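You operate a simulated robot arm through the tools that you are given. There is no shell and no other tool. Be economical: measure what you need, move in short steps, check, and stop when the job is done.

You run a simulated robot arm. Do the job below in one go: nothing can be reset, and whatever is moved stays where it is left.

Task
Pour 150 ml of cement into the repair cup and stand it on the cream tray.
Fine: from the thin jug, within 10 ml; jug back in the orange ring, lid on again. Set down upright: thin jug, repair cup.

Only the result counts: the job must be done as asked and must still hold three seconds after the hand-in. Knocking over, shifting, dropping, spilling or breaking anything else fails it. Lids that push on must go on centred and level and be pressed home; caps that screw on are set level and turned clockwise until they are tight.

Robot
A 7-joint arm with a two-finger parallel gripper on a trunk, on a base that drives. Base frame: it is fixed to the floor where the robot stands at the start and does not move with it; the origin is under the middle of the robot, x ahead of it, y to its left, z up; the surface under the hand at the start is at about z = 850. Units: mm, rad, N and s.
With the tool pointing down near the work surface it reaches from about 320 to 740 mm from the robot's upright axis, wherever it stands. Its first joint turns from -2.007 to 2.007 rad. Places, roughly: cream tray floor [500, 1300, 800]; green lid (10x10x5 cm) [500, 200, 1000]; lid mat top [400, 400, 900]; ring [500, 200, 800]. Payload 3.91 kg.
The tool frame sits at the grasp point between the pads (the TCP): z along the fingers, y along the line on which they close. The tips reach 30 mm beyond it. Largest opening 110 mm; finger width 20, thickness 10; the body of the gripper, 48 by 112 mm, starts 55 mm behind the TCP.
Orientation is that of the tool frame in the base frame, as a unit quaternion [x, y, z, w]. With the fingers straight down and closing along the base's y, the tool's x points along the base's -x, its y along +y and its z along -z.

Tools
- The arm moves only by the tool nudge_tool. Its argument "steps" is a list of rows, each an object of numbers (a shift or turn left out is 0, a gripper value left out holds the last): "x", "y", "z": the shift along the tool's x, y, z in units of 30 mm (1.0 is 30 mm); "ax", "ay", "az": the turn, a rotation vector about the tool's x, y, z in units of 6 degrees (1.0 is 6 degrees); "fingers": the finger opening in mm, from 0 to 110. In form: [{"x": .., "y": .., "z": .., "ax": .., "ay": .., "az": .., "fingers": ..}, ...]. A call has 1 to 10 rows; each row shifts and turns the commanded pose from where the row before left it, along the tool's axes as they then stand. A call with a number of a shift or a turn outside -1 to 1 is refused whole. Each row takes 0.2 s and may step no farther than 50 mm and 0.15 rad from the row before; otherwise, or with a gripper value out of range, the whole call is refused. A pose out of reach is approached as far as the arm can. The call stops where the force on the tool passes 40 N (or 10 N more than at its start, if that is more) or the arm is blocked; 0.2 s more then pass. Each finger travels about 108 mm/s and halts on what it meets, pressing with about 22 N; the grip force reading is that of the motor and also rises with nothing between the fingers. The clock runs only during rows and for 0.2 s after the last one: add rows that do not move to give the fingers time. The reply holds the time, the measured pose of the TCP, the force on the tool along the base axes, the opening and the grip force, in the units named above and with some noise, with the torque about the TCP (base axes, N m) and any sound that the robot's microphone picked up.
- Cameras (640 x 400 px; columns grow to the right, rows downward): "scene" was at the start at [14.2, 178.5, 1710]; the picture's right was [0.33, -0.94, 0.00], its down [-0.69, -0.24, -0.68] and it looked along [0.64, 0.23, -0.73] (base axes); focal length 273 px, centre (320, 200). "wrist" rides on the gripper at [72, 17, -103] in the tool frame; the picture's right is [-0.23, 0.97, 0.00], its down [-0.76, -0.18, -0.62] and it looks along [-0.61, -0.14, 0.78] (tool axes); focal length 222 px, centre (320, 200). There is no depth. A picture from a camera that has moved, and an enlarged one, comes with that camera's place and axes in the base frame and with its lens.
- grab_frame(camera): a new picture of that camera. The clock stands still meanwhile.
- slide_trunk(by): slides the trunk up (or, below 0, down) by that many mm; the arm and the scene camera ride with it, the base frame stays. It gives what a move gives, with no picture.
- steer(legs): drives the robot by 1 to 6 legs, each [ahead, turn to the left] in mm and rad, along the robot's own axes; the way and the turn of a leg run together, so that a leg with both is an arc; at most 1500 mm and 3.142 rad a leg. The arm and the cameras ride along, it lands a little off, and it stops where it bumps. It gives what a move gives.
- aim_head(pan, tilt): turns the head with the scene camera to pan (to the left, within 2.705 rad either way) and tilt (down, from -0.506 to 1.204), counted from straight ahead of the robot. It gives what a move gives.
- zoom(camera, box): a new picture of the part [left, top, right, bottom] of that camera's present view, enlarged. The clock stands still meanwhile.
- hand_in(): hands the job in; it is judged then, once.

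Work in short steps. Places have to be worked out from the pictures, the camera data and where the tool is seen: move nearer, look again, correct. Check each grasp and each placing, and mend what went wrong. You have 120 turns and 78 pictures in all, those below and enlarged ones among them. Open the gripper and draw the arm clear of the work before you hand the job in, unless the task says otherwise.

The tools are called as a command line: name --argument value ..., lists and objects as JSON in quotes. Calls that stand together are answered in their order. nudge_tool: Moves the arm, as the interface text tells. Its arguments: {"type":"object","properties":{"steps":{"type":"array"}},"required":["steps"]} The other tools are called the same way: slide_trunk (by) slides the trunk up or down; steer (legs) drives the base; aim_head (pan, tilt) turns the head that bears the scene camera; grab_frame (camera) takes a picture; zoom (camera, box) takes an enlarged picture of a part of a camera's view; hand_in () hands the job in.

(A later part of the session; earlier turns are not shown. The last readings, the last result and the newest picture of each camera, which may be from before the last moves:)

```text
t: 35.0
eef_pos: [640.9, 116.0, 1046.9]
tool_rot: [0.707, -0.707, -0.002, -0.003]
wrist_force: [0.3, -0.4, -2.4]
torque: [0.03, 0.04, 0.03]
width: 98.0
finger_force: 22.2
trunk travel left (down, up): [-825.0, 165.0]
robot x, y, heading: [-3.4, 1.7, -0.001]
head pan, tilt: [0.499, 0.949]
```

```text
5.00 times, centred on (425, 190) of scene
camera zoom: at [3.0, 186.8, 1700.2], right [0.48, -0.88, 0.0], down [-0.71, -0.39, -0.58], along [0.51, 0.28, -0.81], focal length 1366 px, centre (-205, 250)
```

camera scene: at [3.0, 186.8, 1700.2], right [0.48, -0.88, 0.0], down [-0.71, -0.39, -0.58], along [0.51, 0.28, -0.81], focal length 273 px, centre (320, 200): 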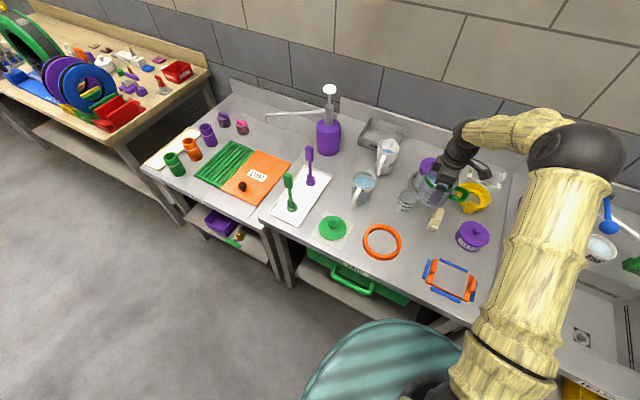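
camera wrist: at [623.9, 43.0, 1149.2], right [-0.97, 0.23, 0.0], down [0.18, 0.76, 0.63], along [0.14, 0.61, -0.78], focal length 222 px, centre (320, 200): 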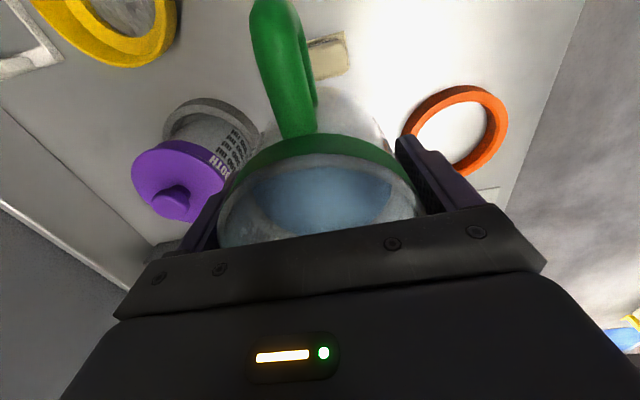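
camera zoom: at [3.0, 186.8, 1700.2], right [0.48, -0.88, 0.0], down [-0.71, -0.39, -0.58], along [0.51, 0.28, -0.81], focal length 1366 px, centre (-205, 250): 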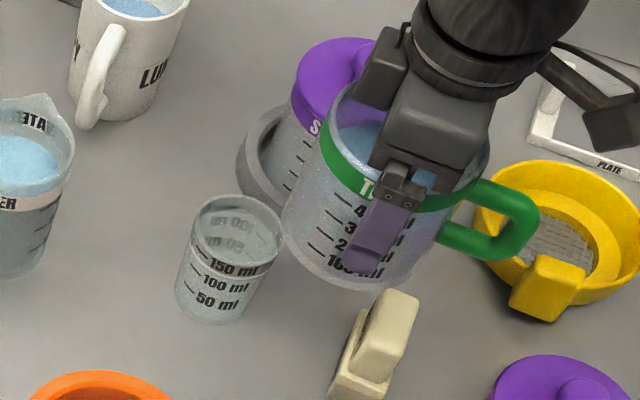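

The cup is at about (643, 186), rim z≈945. I lower the jug to z≈1005 and begin tilting toward +y by 24° (below the expected flow angle).

nudge_tool --steps '[{"z": 0.7}, {"z": 0.65}, {"ay": 0.7}, {"ay": 0.7}, {"ay": 0.7}, {"ay": 0.7}, {"ay": 0.7}, {"ay": 0.5}, {}]'

zoom --camera "scene" --box '[375, 150, 475, 230]'

```text
t: 37.0
eef_pos: [642.0, 115.3, 1004.9]
tool_rot: [-0.692, 0.693, -0.145, -0.144]
wrist_force: [-1.3, -1.5, 2.6]
torque: [-0.01, 0.12, 0.01]
width: 98.1
finger_force: 22.1
trunk travel left (down, up): [-825.0, 165.0]
robot x, y, heading: [3.7, -3.2, -0.003]
head pan, tilt: [0.499, 0.949]
```

```text
5.00 times, centred on (425, 190) of scene
camera zoom: at [2.5, 186.3, 1700.2], right [0.48, -0.88, 0.0], down [-0.71, -0.39, -0.58], along [0.51, 0.28, -0.81], focal length 1366 px, centre (-205, 250)
```

zoom: 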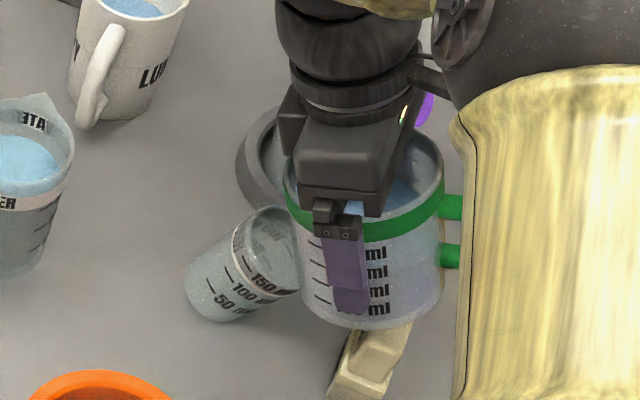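

The cup has been tipped: the jug's lower edge came down on its near rim, an oversight of mine. I stop and look closely before moving anything.

zoom --camera "scene" --box '[400, 180, 450, 220]'

grab_frame --camera "wrist"

```text
10.00 times, centred on (425, 200) of scene
camera zoom: at [2.5, 186.3, 1700.2], right [0.48, -0.88, 0.0], down [-0.71, -0.39, -0.58], along [0.51, 0.28, -0.81], focal length 2731 px, centre (-730, 200)
```

zoom: 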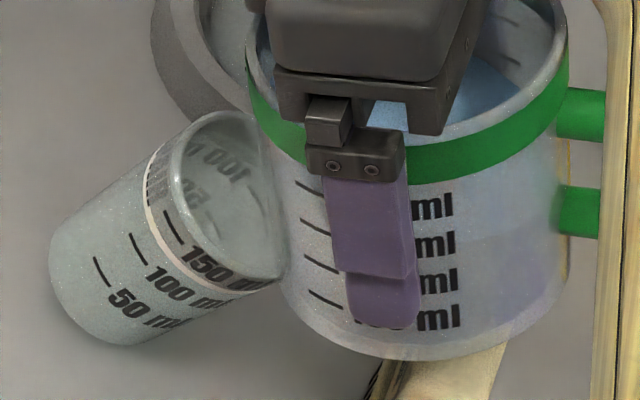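

```text
34 pictures are left
camera wrist: at [623.9, 91.3, 1128.9], right [-0.97, 0.21, -0.09], down [0.18, 0.95, 0.27], along [0.14, 0.24, -0.96], focal length 222 px, centre (320, 200)
```

wrist: 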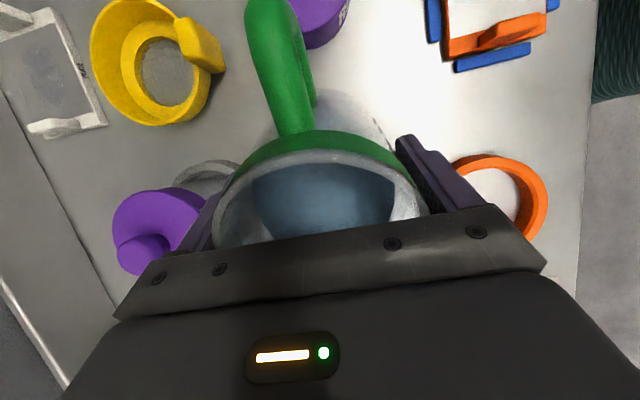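

The cup leans roughly 20° with its near rim trapped under the jug's edge, below its tipping angle. Raising the jug slowly and vertically should let it settle back upright.

nudge_tool --steps '[{"x": 0.03, "z": -0.065}, {"x": 0.03, "z": -0.065}, {"x": 0.03, "z": -0.065}, {"x": 0.03, "z": -0.065}]'

zoom --camera "scene" --box '[390, 170, 460, 220]'

```text
t: 38.0
eef_pos: [643.0, 116.2, 1014.9]
tool_rot: [-0.692, 0.692, -0.146, -0.144]
wrist_force: [-0.1, 0.2, -3.5]
torque: [0.05, 0.0, 0.02]
width: 98.0
finger_force: 22.0
trunk travel left (down, up): [-825.0, 165.0]
robot x, y, heading: [-1.6, 0.4, -0.003]
head pan, tilt: [0.499, 0.949]
```

```text
8.00 times, centred on (425, 195) of scene
camera zoom: at [3.3, 186.9, 1700.2], right [0.48, -0.88, 0.0], down [-0.71, -0.39, -0.58], along [0.51, 0.28, -0.81], focal length 2185 px, centre (-520, 240)
```

zoom: 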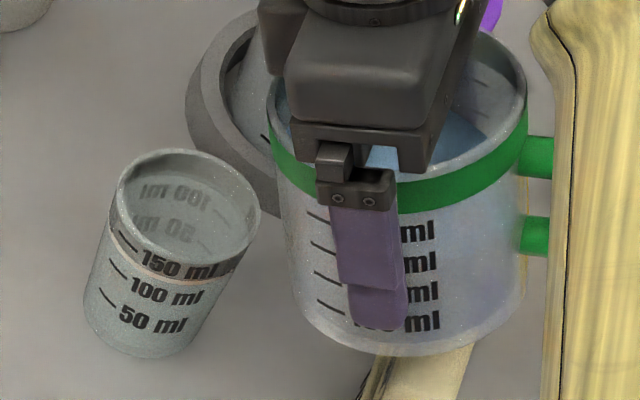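

The cup stood back upright at about (648, 188), undamaged. The jug (tilted 24°) now clears it; I shift x +5 and continue tilting to 34° here.

nudge_tool --steps '[{"y": -0.17}, {"ay": 0.5}, {"ay": 0.5}, {"ay": 0.5}, {"ay": 0.3}, {}]'

zoom --camera "scene" --box '[390, 165, 460, 220]'

```text
t: 39.4
eef_pos: [647.2, 115.1, 1014.7]
tool_rot: [0.675, -0.675, 0.21, 0.209]
wrist_force: [-0.1, 0.9, -3.3]
torque: [0.02, 0.01, -0.02]
width: 97.8
finger_force: 22.2
trunk travel left (down, up): [-825.0, 165.0]
robot x, y, heading: [1.9, 0.0, 0.002]
head pan, tilt: [0.499, 0.949]
```

```text
7.27 times, centred on (425, 192) of scene
camera zoom: at [3.3, 186.9, 1700.2], right [0.48, -0.88, 0.0], down [-0.71, -0.39, -0.58], along [0.51, 0.28, -0.81], focal length 1986 px, centre (-444, 254)
```

zoom: 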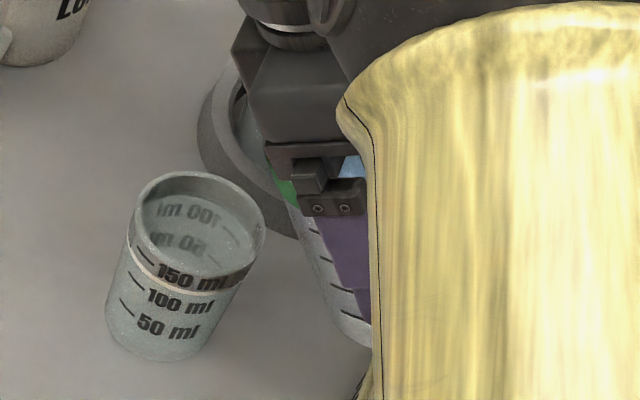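

The projected stream lands inside the cup. I tilt 5° more to ~40° and wait for any flow.

nudge_tool --steps '[{"ay": 0.4}, {"ay": 0.4}, {}, {}, {}, {}, {}]'

zoom --camera "scene" --box '[390, 165, 460, 220]'

```text
t: 41.0
eef_pos: [647.4, 115.9, 1014.1]
tool_rot: [-0.665, 0.667, -0.238, -0.237]
wrist_force: [0.7, -0.5, -3.1]
torque: [0.09, 0.0, -0.01]
width: 97.9
finger_force: 21.8
trunk travel left (down, up): [-825.0, 165.0]
robot x, y, heading: [-0.4, -0.2, -0.004]
head pan, tilt: [0.499, 0.949]
```

```text
7.27 times, centred on (425, 192) of scene
camera zoom: at [3.4, 186.9, 1700.2], right [0.48, -0.88, 0.0], down [-0.71, -0.39, -0.58], along [0.51, 0.28, -0.81], focal length 1986 px, centre (-444, 254)
```

zoom: 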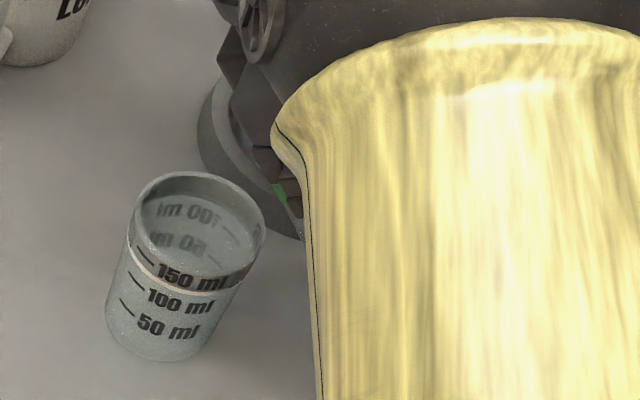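

No flow yet at 39°. I tilt another 5° and wait.

nudge_tool --steps '[{"ay": 0.4}, {"ay": 0.4}, {}, {}, {}, {}, {}]'

zoom --camera "scene" --box '[390, 165, 460, 220]'

```text
t: 42.6
eef_pos: [646.7, 116.3, 1013.8]
tool_rot: [-0.655, 0.657, -0.265, -0.264]
wrist_force: [0.8, 0.1, -2.7]
torque: [0.07, 0.01, 0.02]
width: 97.8
finger_force: 21.8
trunk travel left (down, up): [-825.0, 165.0]
robot x, y, heading: [-0.9, 0.6, 0.001]
head pan, tilt: [0.499, 0.949]
```

```text
7.27 times, centred on (425, 192) of scene
camera zoom: at [3.4, 186.9, 1700.2], right [0.48, -0.88, 0.0], down [-0.71, -0.39, -0.58], along [0.51, 0.28, -0.81], focal length 1986 px, centre (-444, 254)
```

zoom: 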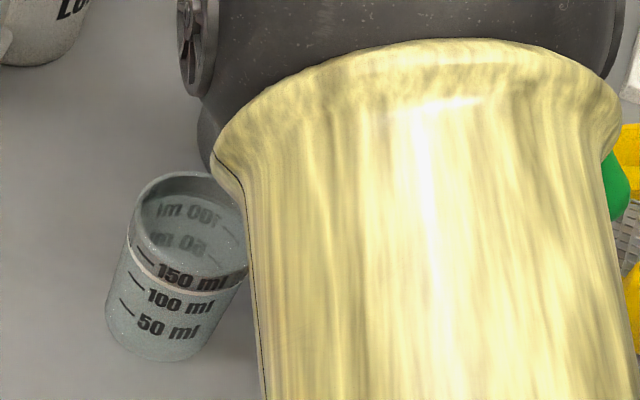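

Still nothing at 44°, and the forearm begins to hide the cup. I check what the wrist camera sees.

grab_frame --camera "wrist"

```text
29 pictures are left
camera wrist: at [629.7, 136.3, 1138.5], right [-0.97, 0.16, -0.16], down [0.18, 0.98, -0.08], along [0.14, -0.11, -0.98], focal length 222 px, centre (320, 200)
```

wrist: 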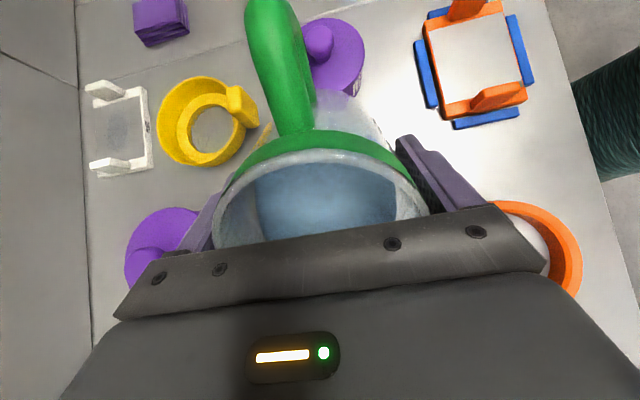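

The liquid is still well inside. I pan the head left, which moves the scene camera toward +y, to keep the cup in view past the forearm.

aim_head --pan 1.1 --tilt 0.8

nudge_tool --steps '[{"ay": 0.4}, {"ay": 0.4}, {}, {}, {}, {}, {}]'

grab_frame --camera "scene"

```text
t: 43.6
eef_pos: [647.5, 116.0, 1013.9]
tool_rot: [-0.655, 0.656, -0.266, -0.265]
wrist_force: [-0.1, 0.1, -2.7]
torque: [0.06, -0.01, 0.01]
width: 97.9
finger_force: 22.3
trunk travel left (down, up): [-825.0, 165.0]
robot x, y, heading: [-2.5, -1.6, -0.002]
head pan, tilt: [1.1, 0.799]
```

```text
t: 45.2
eef_pos: [648.4, 116.0, 1013.9]
tool_rot: [-0.644, 0.644, -0.294, -0.291]
wrist_force: [0.3, -0.2, -2.2]
torque: [0.07, -0.01, -0.02]
width: 98.0
finger_force: 22.0
trunk travel left (down, up): [-825.0, 165.0]
robot x, y, heading: [-0.6, -2.3, 0.004]
head pan, tilt: [1.1, 0.799]
```

```text
28 pictures are left
camera scene: at [-23.8, 224.0, 1711.7], right [0.89, -0.45, 0.0], down [-0.33, -0.64, -0.7], along [0.32, 0.62, -0.72], focal length 273 px, centre (320, 200)
```

scene: 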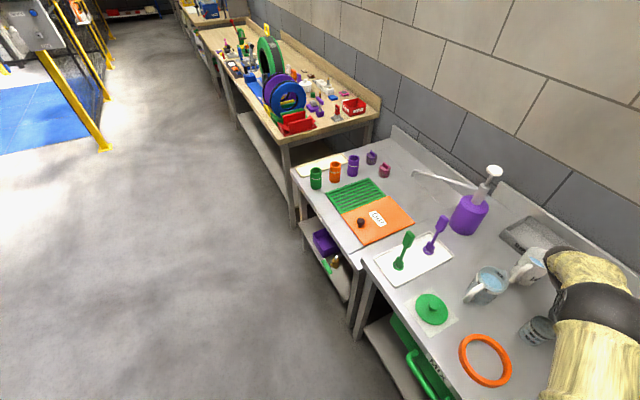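

I zoom on the cup, tilt now ~48.5°.

zoom --camera "scene" --box '[505, 305, 575, 360]'

```text
7.27 times, centred on (540, 332) of scene
camera zoom: at [-23.8, 224.0, 1711.7], right [0.89, -0.45, 0.0], down [-0.33, -0.64, -0.7], along [0.32, 0.62, -0.72], focal length 1986 px, centre (-1280, -764)
```

zoom: 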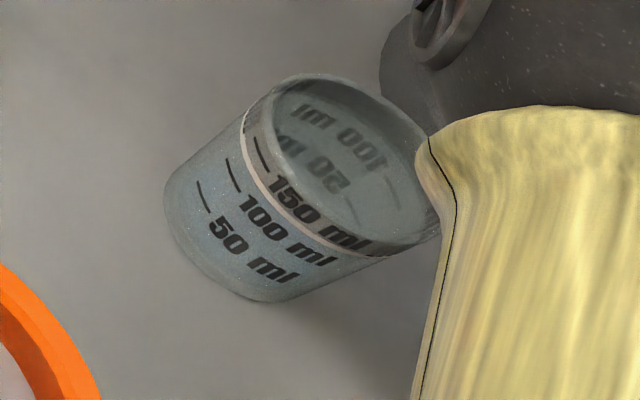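

The cup now has a bluish tint – flow seems to have started. I hold still a second and look tighter.

nudge_tool --steps '[{}, {}, {}, {}, {}]'

zoom --camera "scene" --box '[518, 310, 558, 345]'

```text
t: 46.4
eef_pos: [647.7, 115.8, 1014.8]
tool_rot: [0.644, -0.644, 0.294, 0.29]
wrist_force: [-1.1, -0.2, -3.4]
torque: [0.04, -0.01, -0.03]
width: 97.7
finger_force: 22.0
trunk travel left (down, up): [-825.0, 165.0]
robot x, y, heading: [1.6, -0.0, -0.001]
head pan, tilt: [1.1, 0.799]
```

```text
11.43 times, centred on (538, 328) of scene
camera zoom: at [-23.8, 224.0, 1711.7], right [0.89, -0.45, 0.0], down [-0.33, -0.64, -0.7], along [0.32, 0.62, -0.72], focal length 3122 px, centre (-2171, -1257)
```

zoom: 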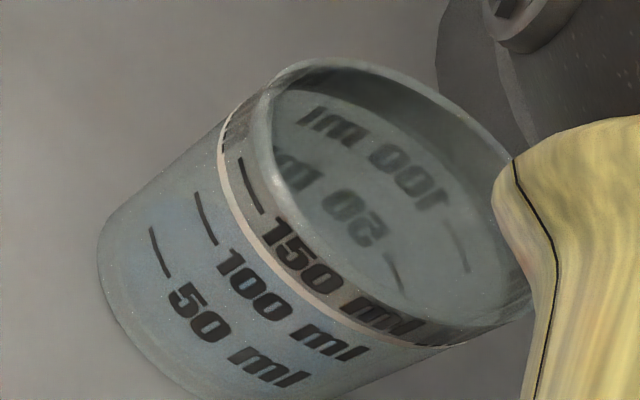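

The back-side 50/100 marks are visible inside, so it is still empty. I tilt 4° more.

nudge_tool --steps '[{"ay": 0.35}, {"ay": 0.35}, {}, {}, {}, {}, {}]'

zoom --camera "scene" --box '[510, 305, 565, 350]'

```text
t: 48.0
eef_pos: [646.9, 115.8, 1014.0]
tool_rot: [-0.633, 0.633, -0.317, -0.315]
wrist_force: [-0.1, -0.1, -2.3]
torque: [0.05, -0.03, 0.02]
width: 97.8
finger_force: 21.8
trunk travel left (down, up): [-825.0, 165.0]
robot x, y, heading: [0.5, 1.4, 0.002]
head pan, tilt: [1.1, 0.799]
```

```text
8.89 times, centred on (538, 328) of scene
camera zoom: at [-23.8, 224.0, 1711.7], right [0.89, -0.45, 0.0], down [-0.33, -0.64, -0.7], along [0.32, 0.62, -0.72], focal length 2428 px, centre (-1613, -933)
```

zoom: 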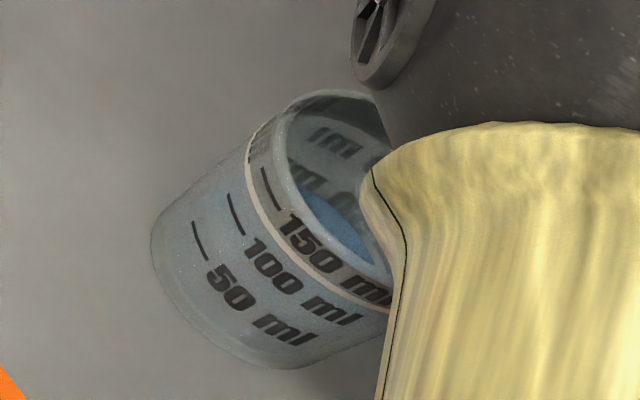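

Blue cement is now visible in the cup bottom: flow started near 50°. I hold to let it equalise.

nudge_tool --steps '[{}, {}, {}, {}, {}, {}, {}, {}]'

zoom --camera "scene" --box '[510, 305, 565, 350]'

```text
t: 49.8
eef_pos: [647.8, 116.5, 1014.3]
tool_rot: [0.633, -0.633, 0.317, 0.314]
wrist_force: [0.0, 1.0, -2.9]
torque: [0.08, -0.01, 0.02]
width: 98.1
finger_force: 22.3
trunk travel left (down, up): [-825.0, 165.0]
robot x, y, heading: [-2.7, 1.1, 0.002]
head pan, tilt: [1.1, 0.799]
```

```text
8.89 times, centred on (538, 328) of scene
camera zoom: at [-23.8, 224.0, 1711.7], right [0.89, -0.45, 0.0], down [-0.33, -0.64, -0.7], along [0.32, 0.62, -0.72], focal length 2428 px, centre (-1613, -933)
```

zoom: 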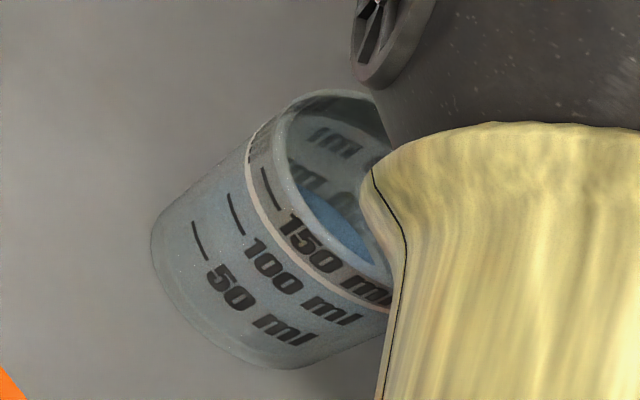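

It is static at ~25 ml, so the amount follows the angle (roughly 12–15 ml/deg expected). I tilt another 3.6° and check.

nudge_tool --steps '[{"ay": 0.3}, {"ay": 0.3}, {}, {}, {}, {}, {}, {}]'

zoom --camera "scene" --box '[510, 305, 565, 350]'

```text
t: 51.6
eef_pos: [647.6, 116.1, 1014.2]
tool_rot: [-0.622, 0.623, -0.336, -0.335]
wrist_force: [0.2, 0.7, -3.3]
torque: [0.08, -0.02, 0.02]
width: 97.8
finger_force: 21.9
trunk travel left (down, up): [-825.0, 165.0]
robot x, y, heading: [1.1, -0.4, -0.001]
head pan, tilt: [1.1, 0.799]
```

```text
8.89 times, centred on (538, 328) of scene
camera zoom: at [-23.8, 224.0, 1711.7], right [0.89, -0.45, 0.0], down [-0.33, -0.64, -0.7], along [0.32, 0.62, -0.72], focal length 2428 px, centre (-1613, -933)
```

zoom: 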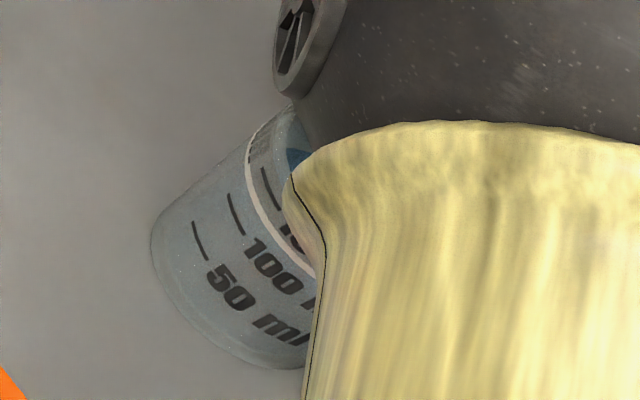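

The forearm now hides most of the cup. I tilt back 17° to expose it and read the level.

nudge_tool --steps '[{"ay": -0.7}, {"ay": -0.7}, {"ay": -0.7}, {"ay": -0.7}, {"ay": -0.6}, {}]'

zoom --camera "scene" --box '[510, 305, 565, 350]'

```text
t: 53.0
eef_pos: [647.0, 114.6, 1013.0]
tool_rot: [-0.672, 0.673, -0.22, -0.218]
wrist_force: [0.0, 0.2, -2.7]
torque: [0.06, 0.03, 0.01]
width: 97.8
finger_force: 22.0
trunk travel left (down, up): [-825.0, 165.0]
robot x, y, heading: [-4.1, 1.0, -0.002]
head pan, tilt: [1.1, 0.799]
```

```text
8.89 times, centred on (538, 328) of scene
camera zoom: at [-23.7, 224.3, 1711.7], right [0.89, -0.45, 0.0], down [-0.33, -0.64, -0.7], along [0.32, 0.62, -0.72], focal length 2428 px, centre (-1613, -933)
```

zoom: 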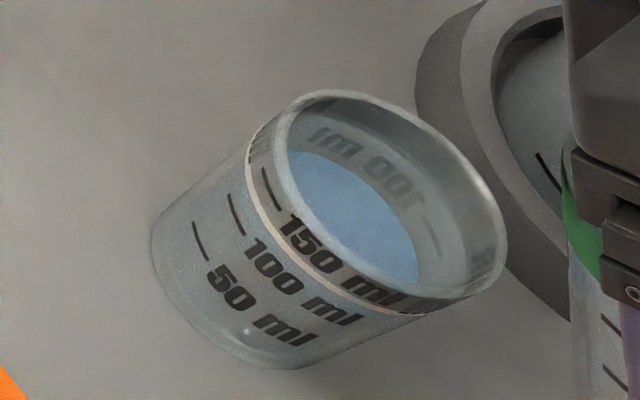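

Level reads about 75 ml (surface midway between the back 50 and 100 ticks). So ~12 ml/deg; I tilt to ~60.2°, wait, and come back.

nudge_tool --steps '[{"ay": 0.75}, {"ay": 0.75}, {"ay": 0.75}, {"ay": 0.75}, {"ay": 0.6}, {"ay": 0.4}, {}, {}, {}, {}]'

nudge_tool --steps '[{}, {"ay": -0.75}, {"ay": -0.75}, {"ay": -0.75}, {"ay": -0.75}, {"ay": -0.6}, {"ay": -0.4}, {}]'

zoom --camera "scene" --box '[510, 305, 565, 350]'

```text
t: 55.2
eef_pos: [647.1, 116.2, 1014.3]
tool_rot: [-0.612, 0.612, -0.356, -0.353]
wrist_force: [1.3, -0.1, -3.1]
torque: [0.05, 0.01, 0.0]
width: 97.8
finger_force: 22.0
trunk travel left (down, up): [-825.0, 165.0]
robot x, y, heading: [-1.1, -0.5, -0.0]
head pan, tilt: [1.1, 0.799]
```

```text
t: 57.0
eef_pos: [645.8, 116.3, 1013.6]
tool_rot: [-0.672, 0.673, -0.22, -0.218]
wrist_force: [0.6, -0.5, -2.9]
torque: [0.05, 0.03, 0.01]
width: 97.8
finger_force: 22.1
trunk travel left (down, up): [-825.0, 165.0]
robot x, y, heading: [-2.0, 0.1, 0.002]
head pan, tilt: [1.1, 0.799]
```

```text
8.89 times, centred on (538, 328) of scene
camera zoom: at [-23.7, 224.1, 1711.7], right [0.89, -0.45, 0.0], down [-0.33, -0.64, -0.7], along [0.32, 0.62, -0.72], focal length 2428 px, centre (-1613, -933)
```

zoom: 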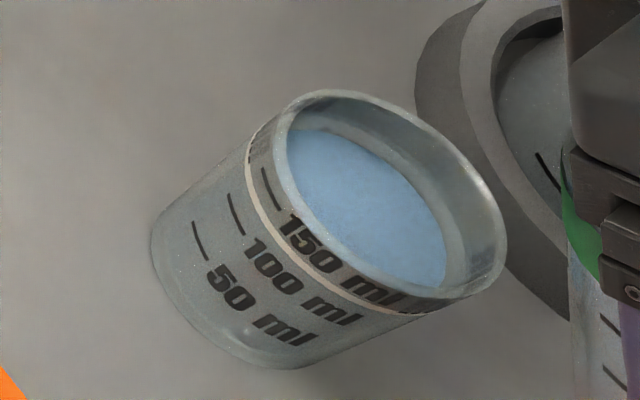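

Level now ~106 ml (edge just past the back 100 tick): about 7 ml/deg. I repeat to ~65°.

nudge_tool --steps '[{"ay": 0.8}, {"ay": 0.8}, {"ay": 0.8}, {"ay": 0.8}, {"ay": 0.8}, {"ay": 0.5}, {"ay": 0.35}, {}, {}, {}]'

nudge_tool --steps '[{}, {}, {"ay": -0.8}, {"ay": -0.8}, {"ay": -0.8}, {"ay": -0.8}, {"ay": -0.8}, {"ay": -0.5}, {"ay": -0.35}, {}]'

zoom --camera "scene" --box '[510, 305, 565, 350]'

```text
t: 59.2
eef_pos: [647.1, 115.8, 1013.9]
tool_rot: [-0.595, 0.596, -0.382, -0.381]
wrist_force: [-0.4, -0.1, -2.9]
torque: [0.05, 0.0, -0.01]
width: 98.0
finger_force: 22.3
trunk travel left (down, up): [-825.0, 165.0]
robot x, y, heading: [1.9, -1.0, -0.001]
head pan, tilt: [1.1, 0.799]
```

```text
t: 61.4
eef_pos: [647.0, 115.4, 1013.1]
tool_rot: [-0.672, 0.673, -0.22, -0.218]
wrist_force: [0.1, -0.7, -2.2]
torque: [0.02, -0.01, 0.02]
width: 98.1
finger_force: 21.7
trunk travel left (down, up): [-825.0, 165.0]
robot x, y, heading: [1.5, -0.8, -0.0]
head pan, tilt: [1.1, 0.799]
```

```text
8.89 times, centred on (538, 328) of scene
camera zoom: at [-23.7, 224.1, 1711.7], right [0.89, -0.45, 0.0], down [-0.33, -0.64, -0.7], along [0.32, 0.62, -0.72], focal length 2428 px, centre (-1613, -933)
```

zoom: 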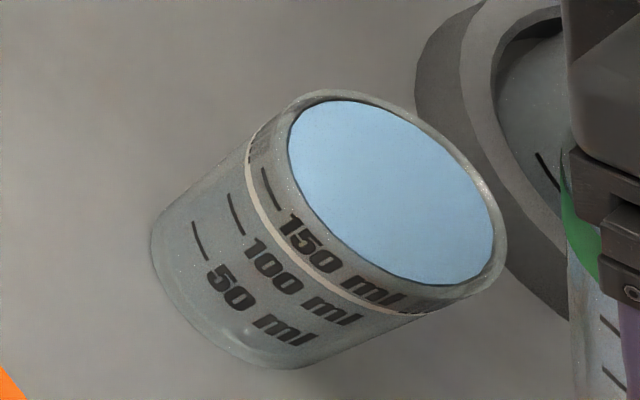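

Level has jumped, now close to the 150 mark. I zoom tight for a precise reading.

zoom --camera "scene" --box '[530, 312, 556, 340]'

```text
14.29 times, centred on (543, 326) of scene
camera zoom: at [-23.7, 224.1, 1711.7], right [0.89, -0.45, 0.0], down [-0.33, -0.64, -0.7], along [0.32, 0.62, -0.72], focal length 3902 px, centre (-2866, -1600)
```

zoom: 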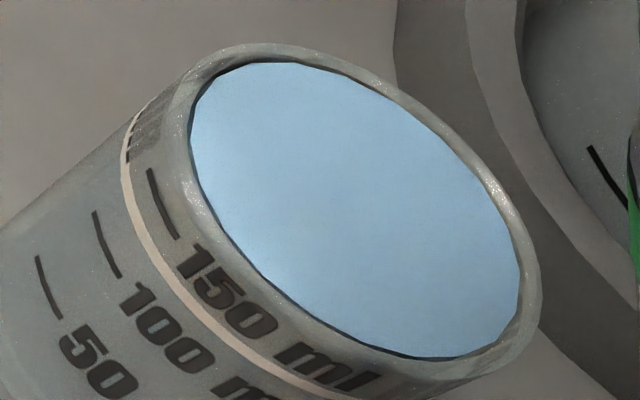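

The surface is only ~1 mm below the brim while the 150 tick is ~6 mm below it: I estimate ~160 ml, so slightly over. Plan: put the jug back in its ring, then tip the cup ~12.5° over the open jug, which by geometry leaves ~150 ml. First I raise the jug, back off in -y and bring it upright.

nudge_tool --steps '[{"x": 0.43, "z": -0.59}, {"x": 0.43, "z": -0.59}, {"x": 0.8, "z": 0.58}, {"ay": -0.9}, {"ay": -0.9}, {"ay": -0.9}, {"ay": -0.9}, {"ay": -0.9}, {"ay": -0.9}, {"ay": -0.62}]'

```text
t: 63.6
eef_pos: [646.2, 86.1, 1058.3]
tool_rot: [-0.707, 0.707, -0.001, 0.001]
wrist_force: [-0.4, 0.0, -2.9]
torque: [0.04, 0.01, -0.01]
width: 98.0
finger_force: 22.1
trunk travel left (down, up): [-825.0, 165.0]
robot x, y, heading: [0.1, -1.3, 0.002]
head pan, tilt: [1.1, 0.799]
```

The jug is upright. I carry it back over the ring at (483, 201).

nudge_tool --steps '[{"y": 0.8}, {"y": 0.8}, {"y": 0.8}, {"y": 0.8}, {"y": 0.8}, {"y": 0.8}, {"y": 0.63}, {}]'

nudge_tool --steps '[{"x": -0.8}, {"x": -0.8}, {"x": -0.8}, {"x": -0.8}, {"x": -0.64}, {"z": 0.8}, {"z": 0.8}, {"z": 0.8}, {}]'

```text
t: 65.4
eef_pos: [483.9, 86.3, 1057.1]
tool_rot: [-0.707, 0.707, -0.002, 0.001]
wrist_force: [-0.3, -0.1, -3.9]
torque: [0.05, -0.01, 0.01]
width: 98.2
finger_force: 22.2
trunk travel left (down, up): [-825.0, 165.0]
robot x, y, heading: [-1.5, -2.2, 0.001]
head pan, tilt: [1.1, 0.799]
```

```text
t: 67.4
eef_pos: [484.4, 201.0, 985.7]
tool_rot: [0.707, -0.707, 0.002, 0.0]
wrist_force: [-1.0, -0.6, -3.5]
torque: [0.02, 0.0, -0.05]
width: 98.0
finger_force: 22.2
trunk travel left (down, up): [-825.0, 165.0]
robot x, y, heading: [-1.6, 2.0, 0.005]
head pan, tilt: [1.1, 0.799]
```

I check alignment over the ring with the scene camera before lowering.

aim_head --pan 0.5 --tilt 0.95

zoom --camera "scene" --box '[345, 160, 455, 270]'

```text
t: 68.4
eef_pos: [483.6, 200.8, 985.0]
tool_rot: [-0.707, 0.707, -0.002, 0.002]
wrist_force: [-0.2, 0.7, -3.1]
torque: [0.01, 0.02, 0.0]
width: 97.6
finger_force: 21.7
trunk travel left (down, up): [-825.0, 165.0]
robot x, y, heading: [-2.9, 1.3, -0.004]
head pan, tilt: [0.499, 0.949]
```

```text
3.64 times, centred on (400, 215) of scene
camera zoom: at [3.3, 187.1, 1700.2], right [0.48, -0.88, 0.0], down [-0.71, -0.39, -0.58], along [0.51, 0.28, -0.81], focal length 993 px, centre (29, 146)
```

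zoom: 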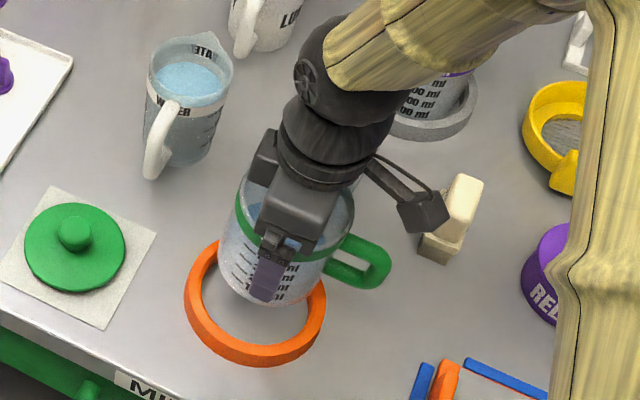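

Alignment is consistent. I lower to the original grasp height, the last millimetres slowly.

nudge_tool --steps '[{"z": 0.6}, {"z": 0.6}, {"z": 0.5}, {"z": 0.3}, {"z": 0.15}, {"z": 0.1}, {}]'

```text
t: 70.0
eef_pos: [483.8, 201.2, 917.6]
tool_rot: [0.707, -0.707, 0.001, 0.0]
wrist_force: [-4.9, -3.1, -2.1]
torque: [-0.11, 0.21, 0.12]
width: 97.8
finger_force: 21.9
trunk travel left (down, up): [-825.0, 165.0]
robot x, y, heading: [-1.0, -1.5, -0.004]
head pan, tilt: [0.499, 0.949]
```

A small side force (-5, -3 N) suggests the jug touches the ring on the +x/+y side; I shift 2 mm away and settle down.

nudge_tool --steps '[{"x": 0.05, "y": 0.06}, {}, {"z": 0.04}, {"z": 0.04}, {}]'

```text
t: 71.2
eef_pos: [483.1, 199.6, 916.1]
tool_rot: [-0.707, 0.707, -0.001, 0.0]
wrist_force: [-0.6, 0.0, -2.6]
torque: [0.02, 0.01, 0.03]
width: 98.1
finger_force: 21.7
trunk travel left (down, up): [-825.0, 165.0]
robot x, y, heading: [1.2, 0.8, -0.005]
head pan, tilt: [0.499, 0.949]
```

Side force gone; still carrying weight. A few more small steps down until contact.

nudge_tool --steps '[{"z": 0.05}, {"z": 0.05}, {}]'

```text
t: 72.0
eef_pos: [482.1, 200.0, 913.8]
tool_rot: [-0.707, 0.707, -0.002, 0.001]
wrist_force: [2.1, 4.0, 11.7]
torque: [-0.28, -0.06, 0.02]
width: 97.7
finger_force: 21.9
trunk travel left (down, up): [-825.0, 165.0]
robot x, y, heading: [1.0, 0.4, -0.002]
head pan, tilt: [0.499, 0.949]
```

The jug rests on the table (11.7 N up). I open fully and lift away vertically.

nudge_tool --steps '[{"z": -0.04}, {"fingers": 110}, {"fingers": 110}, {"z": -0.5}, {"z": -0.9}, {"z": -0.9}, {"z": -0.9}, {"z": -0.9}, {"z": -0.9}, {}]'

grab_frame --camera "wrist"

```text
t: 74.2
eef_pos: [482.3, 199.3, 1064.0]
tool_rot: [-0.707, 0.707, -0.002, 0.001]
wrist_force: [0.0, 0.8, -0.9]
torque: [-0.02, 0.0, 0.0]
width: 110.0
finger_force: 0.2
trunk travel left (down, up): [-825.0, 165.0]
robot x, y, heading: [-2.3, -2.3, -0.002]
head pan, tilt: [0.499, 0.949]
```

```text
17 pictures are left
camera wrist: at [465.0, 129.2, 1167.2], right [-0.97, 0.23, 0.0], down [0.18, 0.76, 0.62], along [0.14, 0.61, -0.78], focal length 222 px, centre (320, 200)
```

wrist: 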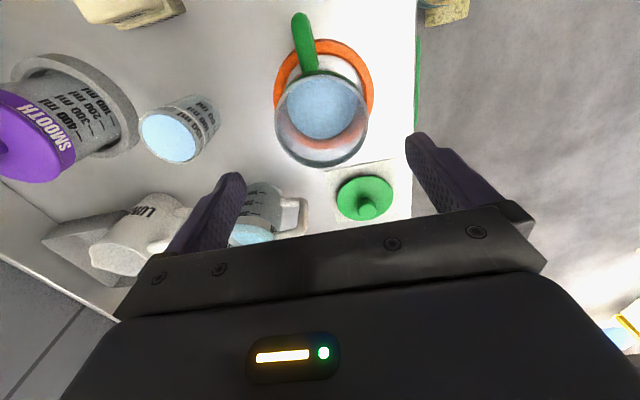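

The jug stands in the ring, the cup looks full. One zoom on the cup from this angle as a second level reading.

zoom --camera "wrist" --box '[130, 85, 230, 170]'

```text
4.71 times, centred on (180, 128) of wrist
camera zoom: at [465.0, 129.2, 1167.2], right [-0.97, 0.23, 0.0], down [0.18, 0.76, 0.62], along [0.14, 0.61, -0.78], focal length 1045 px, centre (979, 541)
```

zoom: 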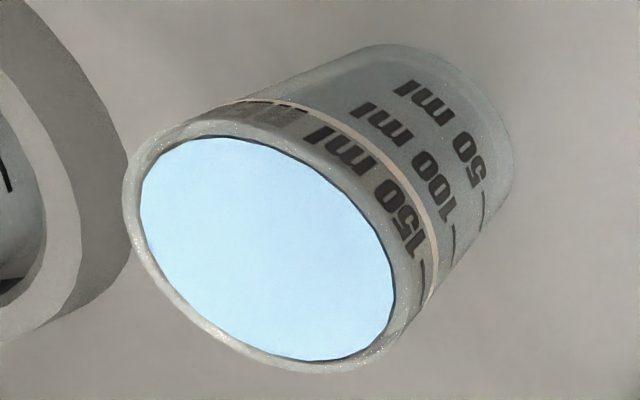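

It is filled almost to the brim, confirming the overfill. I move over the cup at (649, 189) and descend to just above it, fingers at 90 mm.

nudge_tool --steps '[{"y": -0.9, "x": 0.33}, {"y": -0.9}, {"y": -0.9}, {"y": -0.9}, {"y": -0.9}, {"y": -0.9}, {"y": -0.17, "fingers": 92}, {"z": 0.9}, {"z": 0.9}, {"z": 0.7}]'

zoom --camera "wrist" --box '[180, 50, 480, 250]'

```text
t: 76.4
eef_pos: [650.2, 190.7, 988.9]
tool_rot: [-0.707, 0.708, -0.001, 0.001]
wrist_force: [-0.1, 0.8, 0.4]
torque: [0.01, 0.01, 0.01]
width: 92.3
finger_force: 0.1
trunk travel left (down, up): [-825.0, 165.0]
robot x, y, heading: [2.6, -6.1, -0.0]
head pan, tilt: [0.499, 0.949]
```

```text
2.00 times, centred on (330, 150) of wrist
camera zoom: at [633.1, 119.0, 1092.1], right [-0.97, 0.23, 0.0], down [0.18, 0.76, 0.62], along [0.14, 0.61, -0.78], focal length 444 px, centre (300, 300)
```

zoom: 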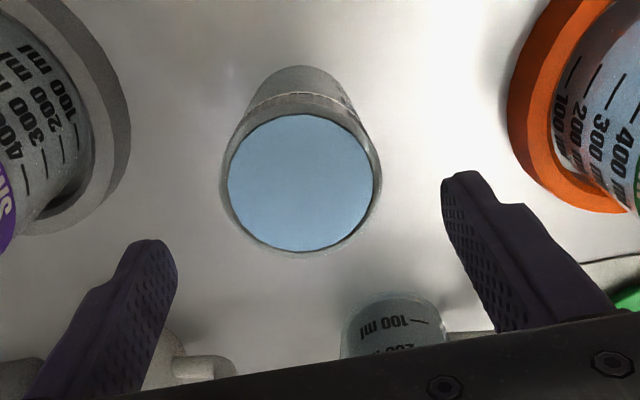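

The cup rim appears at about (653, 195), z≈930. I correct +3 x, +4 y, narrow to 84 mm and descend partway.

nudge_tool --steps '[{"x": -0.13, "y": -0.1, "fingers": 84}, {"z": 0.5}, {"z": 0.5}, {"z": 0.3}, {}]'

zoom --camera "wrist" --box '[180, 50, 480, 250]'

```text
t: 77.6
eef_pos: [651.7, 193.9, 950.0]
tool_rot: [0.707, -0.707, 0.001, -0.001]
wrist_force: [0.3, 0.1, 0.4]
torque: [0.0, -0.01, -0.02]
width: 84.0
finger_force: 0.0
trunk travel left (down, up): [-825.0, 165.0]
robot x, y, heading: [-1.5, 0.6, -0.0]
head pan, tilt: [0.499, 0.949]
```

```text
2.00 times, centred on (330, 150) of wrist
camera zoom: at [635.1, 122.9, 1053.5], right [-0.97, 0.23, 0.0], down [0.18, 0.76, 0.62], along [0.14, 0.61, -0.78], focal length 444 px, centre (300, 300)
```

zoom: 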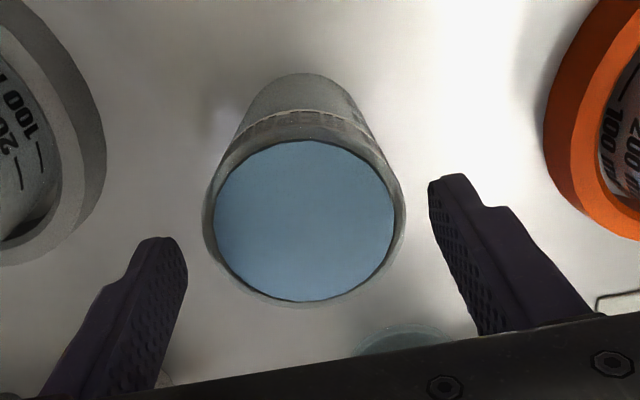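

Nearly centred (cup ≈ (652.5, 192)). I trim by 2 mm and descend to TCP z≈898.

nudge_tool --steps '[{"x": 0.06, "y": -0.03}, {"z": 0.5}, {"z": 0.5}, {"z": 0.4}, {"z": 0.3}, {}]'

nudge_tool --steps '[{"fingers": 76}, {"fingers": 72}, {"fingers": 68}, {"fingers": 64}, {"fingers": 60}, {"fingers": 50}, {"fingers": 45}, {"fingers": 45}, {}]'

```text
t: 79.0
eef_pos: [653.8, 191.4, 898.7]
tool_rot: [-0.707, 0.707, -0.002, 0.001]
wrist_force: [-0.5, 0.3, 0.2]
torque: [0.0, -0.01, 0.0]
width: 84.0
finger_force: 0.0
trunk travel left (down, up): [-825.0, 165.0]
robot x, y, heading: [0.4, 2.3, -0.001]
head pan, tilt: [0.499, 0.949]
```

```text
t: 81.0
eef_pos: [653.7, 191.0, 898.9]
tool_rot: [0.707, -0.707, 0.001, 0.0]
wrist_force: [-0.5, 0.3, 0.2]
torque: [-0.01, 0.01, 0.04]
width: 64.3
finger_force: 22.1
trunk travel left (down, up): [-825.0, 165.0]
robot x, y, heading: [0.0, 3.3, -0.006]
head pan, tilt: [0.499, 0.949]
```

Gripped at 64 mm without side force. I lift gently (brimful).

nudge_tool --steps '[{"z": -0.1}, {"z": -0.2}, {"z": -0.4}, {"z": -0.55}, {"z": -0.65}, {"z": -0.7}, {"z": -0.7}, {"z": -0.6}, {"z": -0.4}, {"z": -0.2}]'

nudge_tool --steps '[{"y": 0.1}, {"y": 0.25}, {"y": 0.4}, {"y": 0.55}, {"y": 0.65}, {"y": 0.7}, {"y": 0.7}, {"y": 0.7}, {"y": 0.6, "x": 0.2}, {"y": 0.4, "x": 0.3}]'

nudge_tool --steps '[{"y": 0.3, "x": 0.25}, {"y": 0.2, "x": 0.15}, {"y": 0.12}, {}]'

zoom --camera "scene" --box '[345, 150, 455, 260]'

```text
t: 83.2
eef_pos: [652.7, 190.7, 1035.2]
tool_rot: [-0.707, 0.707, -0.002, 0.0]
wrist_force: [0.2, 0.2, -0.4]
torque: [0.0, 0.01, 0.0]
width: 64.4
finger_force: 22.1
trunk travel left (down, up): [-825.0, 165.0]
robot x, y, heading: [1.3, -0.7, 0.0]
head pan, tilt: [0.499, 0.949]
```

```text
t: 85.4
eef_pos: [501.3, 176.7, 1033.5]
tool_rot: [0.707, -0.707, 0.002, 0.0]
wrist_force: [-0.6, -0.2, -0.4]
torque: [0.02, -0.01, -0.02]
width: 64.1
finger_force: 21.8
trunk travel left (down, up): [-825.0, 165.0]
robot x, y, heading: [3.1, 1.5, 0.002]
head pan, tilt: [0.499, 0.949]
```

```text
t: 86.4
eef_pos: [482.8, 164.1, 1033.5]
tool_rot: [-0.707, 0.707, -0.002, 0.001]
wrist_force: [0.8, -0.2, 0.0]
torque: [-0.02, -0.01, 0.02]
width: 64.2
finger_force: 21.9
trunk travel left (down, up): [-825.0, 165.0]
robot x, y, heading: [2.0, -0.2, -0.001]
head pan, tilt: [0.499, 0.949]
```

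```text
3.64 times, centred on (400, 205) of scene
camera zoom: at [3.1, 186.9, 1700.2], right [0.48, -0.88, 0.0], down [-0.71, -0.39, -0.58], along [0.51, 0.28, -0.81], focal length 993 px, centre (29, 182)
```

zoom: 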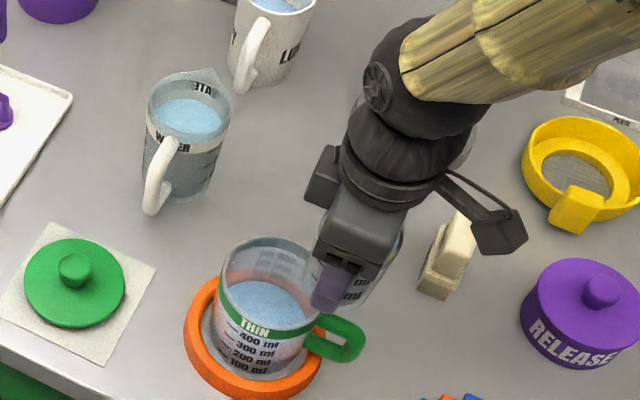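

The cup is over the jug's mouth side. I tip it 12.5° toward +y, so its lip at y≈201 spills the surplus into the jug, and wait.

nudge_tool --steps '[{"ay": 0.5}, {"ay": 0.5}, {"ay": 0.5}, {"ay": 0.4}, {"ay": 0.18}, {}, {}, {}, {}, {}]'

nudge_tool --steps '[{}, {}, {}, {}]'

zoom --camera "scene" --box '[370, 190, 420, 250]'

```text
t: 88.6
eef_pos: [483.9, 164.4, 1034.1]
tool_rot: [-0.703, 0.703, -0.079, -0.075]
wrist_force: [-0.5, 1.1, -0.9]
torque: [0.01, -0.02, 0.0]
width: 64.4
finger_force: 22.2
trunk travel left (down, up): [-825.0, 165.0]
robot x, y, heading: [2.6, -1.9, -0.001]
head pan, tilt: [0.499, 0.949]
```

```text
t: 89.6
eef_pos: [483.7, 164.7, 1034.1]
tool_rot: [-0.702, 0.703, -0.079, -0.077]
wrist_force: [0.0, 0.7, -0.5]
torque: [-0.01, -0.01, -0.03]
width: 64.2
finger_force: 22.2
trunk travel left (down, up): [-825.0, 165.0]
robot x, y, heading: [-3.3, -2.4, 0.0]
head pan, tilt: [0.499, 0.949]
```

```text
6.67 times, centred on (395, 220) of scene
camera zoom: at [3.0, 186.9, 1700.2], right [0.48, -0.88, 0.0], down [-0.71, -0.39, -0.58], along [0.51, 0.28, -0.81], focal length 1821 px, centre (-180, 67)
```

zoom: 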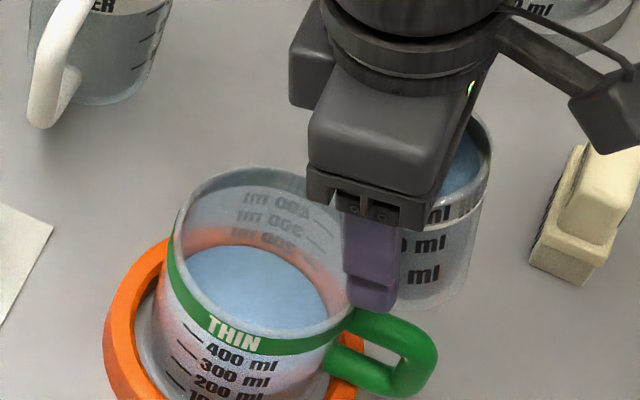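

The surplus has had time to run off. I bring the cup upright and raise it for travel.

nudge_tool --steps '[{"ay": -0.3}, {"ay": -0.5}, {"ay": -0.5}, {"ay": -0.5}, {"ay": -0.28}, {"z": -0.2}, {"z": -0.5}, {"z": -0.6}, {"z": -0.3}, {}]'

aim_head --pan 0.25 --tilt 0.8

```text
t: 91.8
eef_pos: [482.7, 163.8, 1081.5]
tool_rot: [-0.707, 0.707, -0.001, 0.0]
wrist_force: [-0.5, 0.3, -0.9]
torque: [0.03, 0.04, -0.02]
width: 64.3
finger_force: 21.7
trunk travel left (down, up): [-825.0, 165.0]
robot x, y, heading: [3.3, 1.9, -0.002]
head pan, tilt: [0.499, 0.949]
```

```text
t: 92.6
eef_pos: [482.9, 164.9, 1081.6]
tool_rot: [0.707, -0.707, 0.001, 0.0]
wrist_force: [0.4, 0.2, 0.0]
torque: [0.0, 0.0, 0.03]
width: 64.3
finger_force: 22.4
trunk travel left (down, up): [-825.0, 165.0]
robot x, y, heading: [-1.5, -0.5, -0.003]
head pan, tilt: [0.25, 0.799]
```

I turn left 90°, drive 1078 mm along the benches, and turn back right, watching each leg's result.

steer --legs '[[0, 1.571]]'

steer --legs '[[1078, 0]]'

```text
t: 98.6
eef_pos: [-175.3, 480.4, 1080.5]
tool_rot: [1.0, 0.01, 0.002, -0.002]
wrist_force: [-0.2, 0.8, 0.5]
torque: [0.0, 0.01, -0.01]
width: 64.2
finger_force: 22.1
trunk travel left (down, up): [-825.0, 165.0]
robot x, y, heading: [-4.0, -1.7, 1.588]
head pan, tilt: [0.25, 0.799]
```

```text
t: 105.1
eef_pos: [-199.9, 1568.6, 1082.2]
tool_rot: [1.0, 0.013, 0.001, -0.002]
wrist_force: [-0.9, 0.8, -0.8]
torque: [0.03, 0.0, 0.03]
width: 64.5
finger_force: 21.8
trunk travel left (down, up): [-825.0, 165.0]
robot x, y, heading: [-27.0, 1088.8, 1.595]
head pan, tilt: [0.25, 0.799]
```

Robot is at (-27, 1089). I turn back right to face the benches.

steer --legs '[[0, -1.59]]'

grab_frame --camera "scene"

```text
t: 111.1
eef_pos: [457.8, 1255.0, 1080.6]
tool_rot: [0.71, -0.705, 0.002, -0.001]
wrist_force: [0.6, 0.6, 0.5]
torque: [0.02, 0.01, 0.0]
width: 64.2
finger_force: 22.5
trunk travel left (down, up): [-825.0, 165.0]
robot x, y, heading: [-29.5, 1089.7, 0.006]
head pan, tilt: [0.25, 0.799]
```

```text
11 pictures are left
camera scene: at [-7.5, 1260.1, 1711.7], right [0.25, -0.97, 0.0], down [-0.69, -0.18, -0.7], along [0.67, 0.18, -0.72], focal length 273 px, centre (320, 200)
```

scene: 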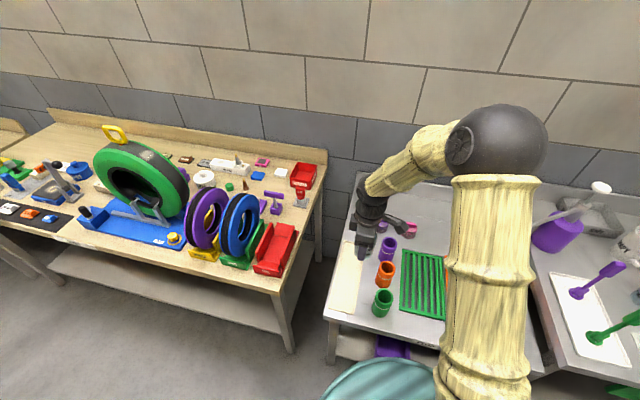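

Cup is above the tray area. I zoom to locate the tray precisely.

zoom --camera "scene" --box '[315, 180, 435, 330]'

```text
2.67 times, centred on (375, 255) of scene
camera zoom: at [-7.5, 1260.1, 1711.7], right [0.25, -0.97, 0.0], down [-0.69, -0.18, -0.7], along [0.67, 0.18, -0.72], focal length 728 px, centre (173, 53)
```

zoom: 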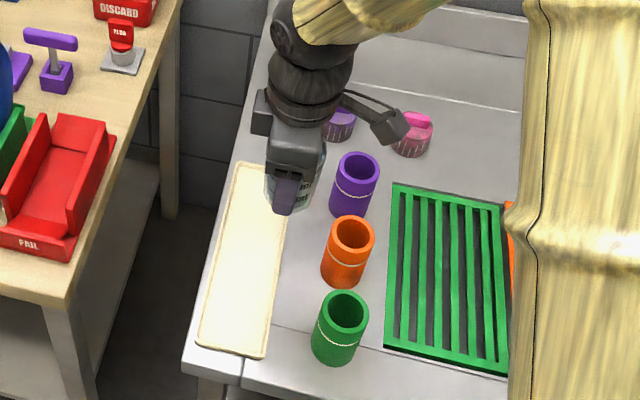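

The tray floor centre line is at y≈1288 (the projection check on the fingertip matched). I shift +33 in y and +12 in x, then lower to ~25 mm above the expected contact.

nudge_tool --steps '[{"x": -0.2, "y": -0.1}, {"x": -0.4, "y": -0.15}, {"x": -0.4, "y": -0.15}, {"x": -0.1}, {"z": 0.3}, {"z": 0.6}, {"z": 0.8}, {"z": 0.8}, {"z": 0.8}, {"z": 0.8}]'

nudge_tool --steps '[{"z": 0.8}, {"z": 0.7}, {"z": 0.6}, {"z": 0.4}, {"z": 0.2}, {}]'

zoom --camera "scene" --box '[325, 190, 425, 310]'

```text
t: 113.3
eef_pos: [470.5, 1287.5, 957.8]
tool_rot: [0.708, -0.706, 0.002, -0.001]
wrist_force: [-0.1, 0.2, 0.0]
torque: [0.05, -0.01, 0.02]
width: 64.4
finger_force: 22.1
trunk travel left (down, up): [-825.0, 165.0]
robot x, y, heading: [-21.6, 1088.6, 0.003]
head pan, tilt: [0.25, 0.799]
```

```text
t: 114.7
eef_pos: [471.1, 1287.6, 877.4]
tool_rot: [0.709, -0.706, 0.001, -0.001]
wrist_force: [0.2, 0.3, -0.6]
torque: [-0.06, 0.03, 0.0]
width: 64.3
finger_force: 22.3
trunk travel left (down, up): [-825.0, 165.0]
robot x, y, heading: [-24.9, 1085.0, 0.008]
head pan, tilt: [0.25, 0.799]
```

```text
3.33 times, centred on (375, 250) of scene
camera zoom: at [-7.6, 1260.1, 1711.7], right [0.25, -0.97, 0.0], down [-0.69, -0.18, -0.7], along [0.67, 0.18, -0.72], focal length 910 px, centre (137, 33)
```

zoom: 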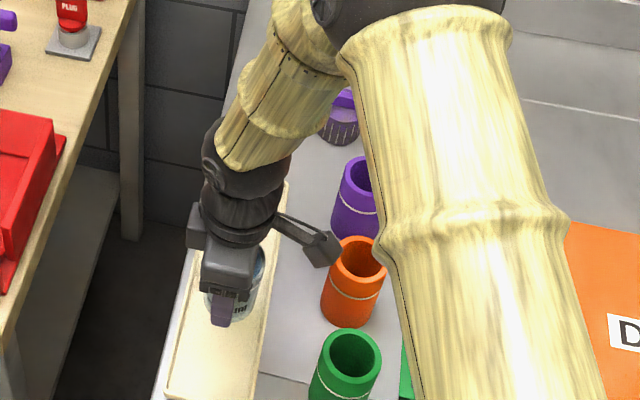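

Cup hangs over the tray between its edges. I lower slowly until contact.

nudge_tool --steps '[{"z": 0.2}, {"z": 0.15}, {"z": 0.1}, {"z": 0.08}, {"z": 0.08}, {}]'

```text
t: 116.1
eef_pos: [470.3, 1287.4, 858.7]
tool_rot: [0.709, -0.705, 0.002, -0.001]
wrist_force: [0.0, 0.8, -0.7]
torque: [0.02, -0.01, 0.04]
width: 64.6
finger_force: 22.4
trunk travel left (down, up): [-825.0, 165.0]
robot x, y, heading: [-24.5, 1086.7, 0.0]
head pan, tilt: [0.25, 0.799]
```

No contact yet; 2 mm steps on.

nudge_tool --steps '[{"z": 0.06}, {"z": 0.06}, {"z": 0.06}, {}]'

```text
t: 117.1
eef_pos: [470.8, 1288.6, 853.6]
tool_rot: [0.709, -0.705, 0.002, 0.0]
wrist_force: [0.2, 0.1, 0.0]
torque: [0.0, -0.01, 0.05]
width: 64.2
finger_force: 22.4
trunk travel left (down, up): [-825.0, 165.0]
robot x, y, heading: [-23.3, 1087.7, 0.011]
head pan, tilt: [0.25, 0.799]
```

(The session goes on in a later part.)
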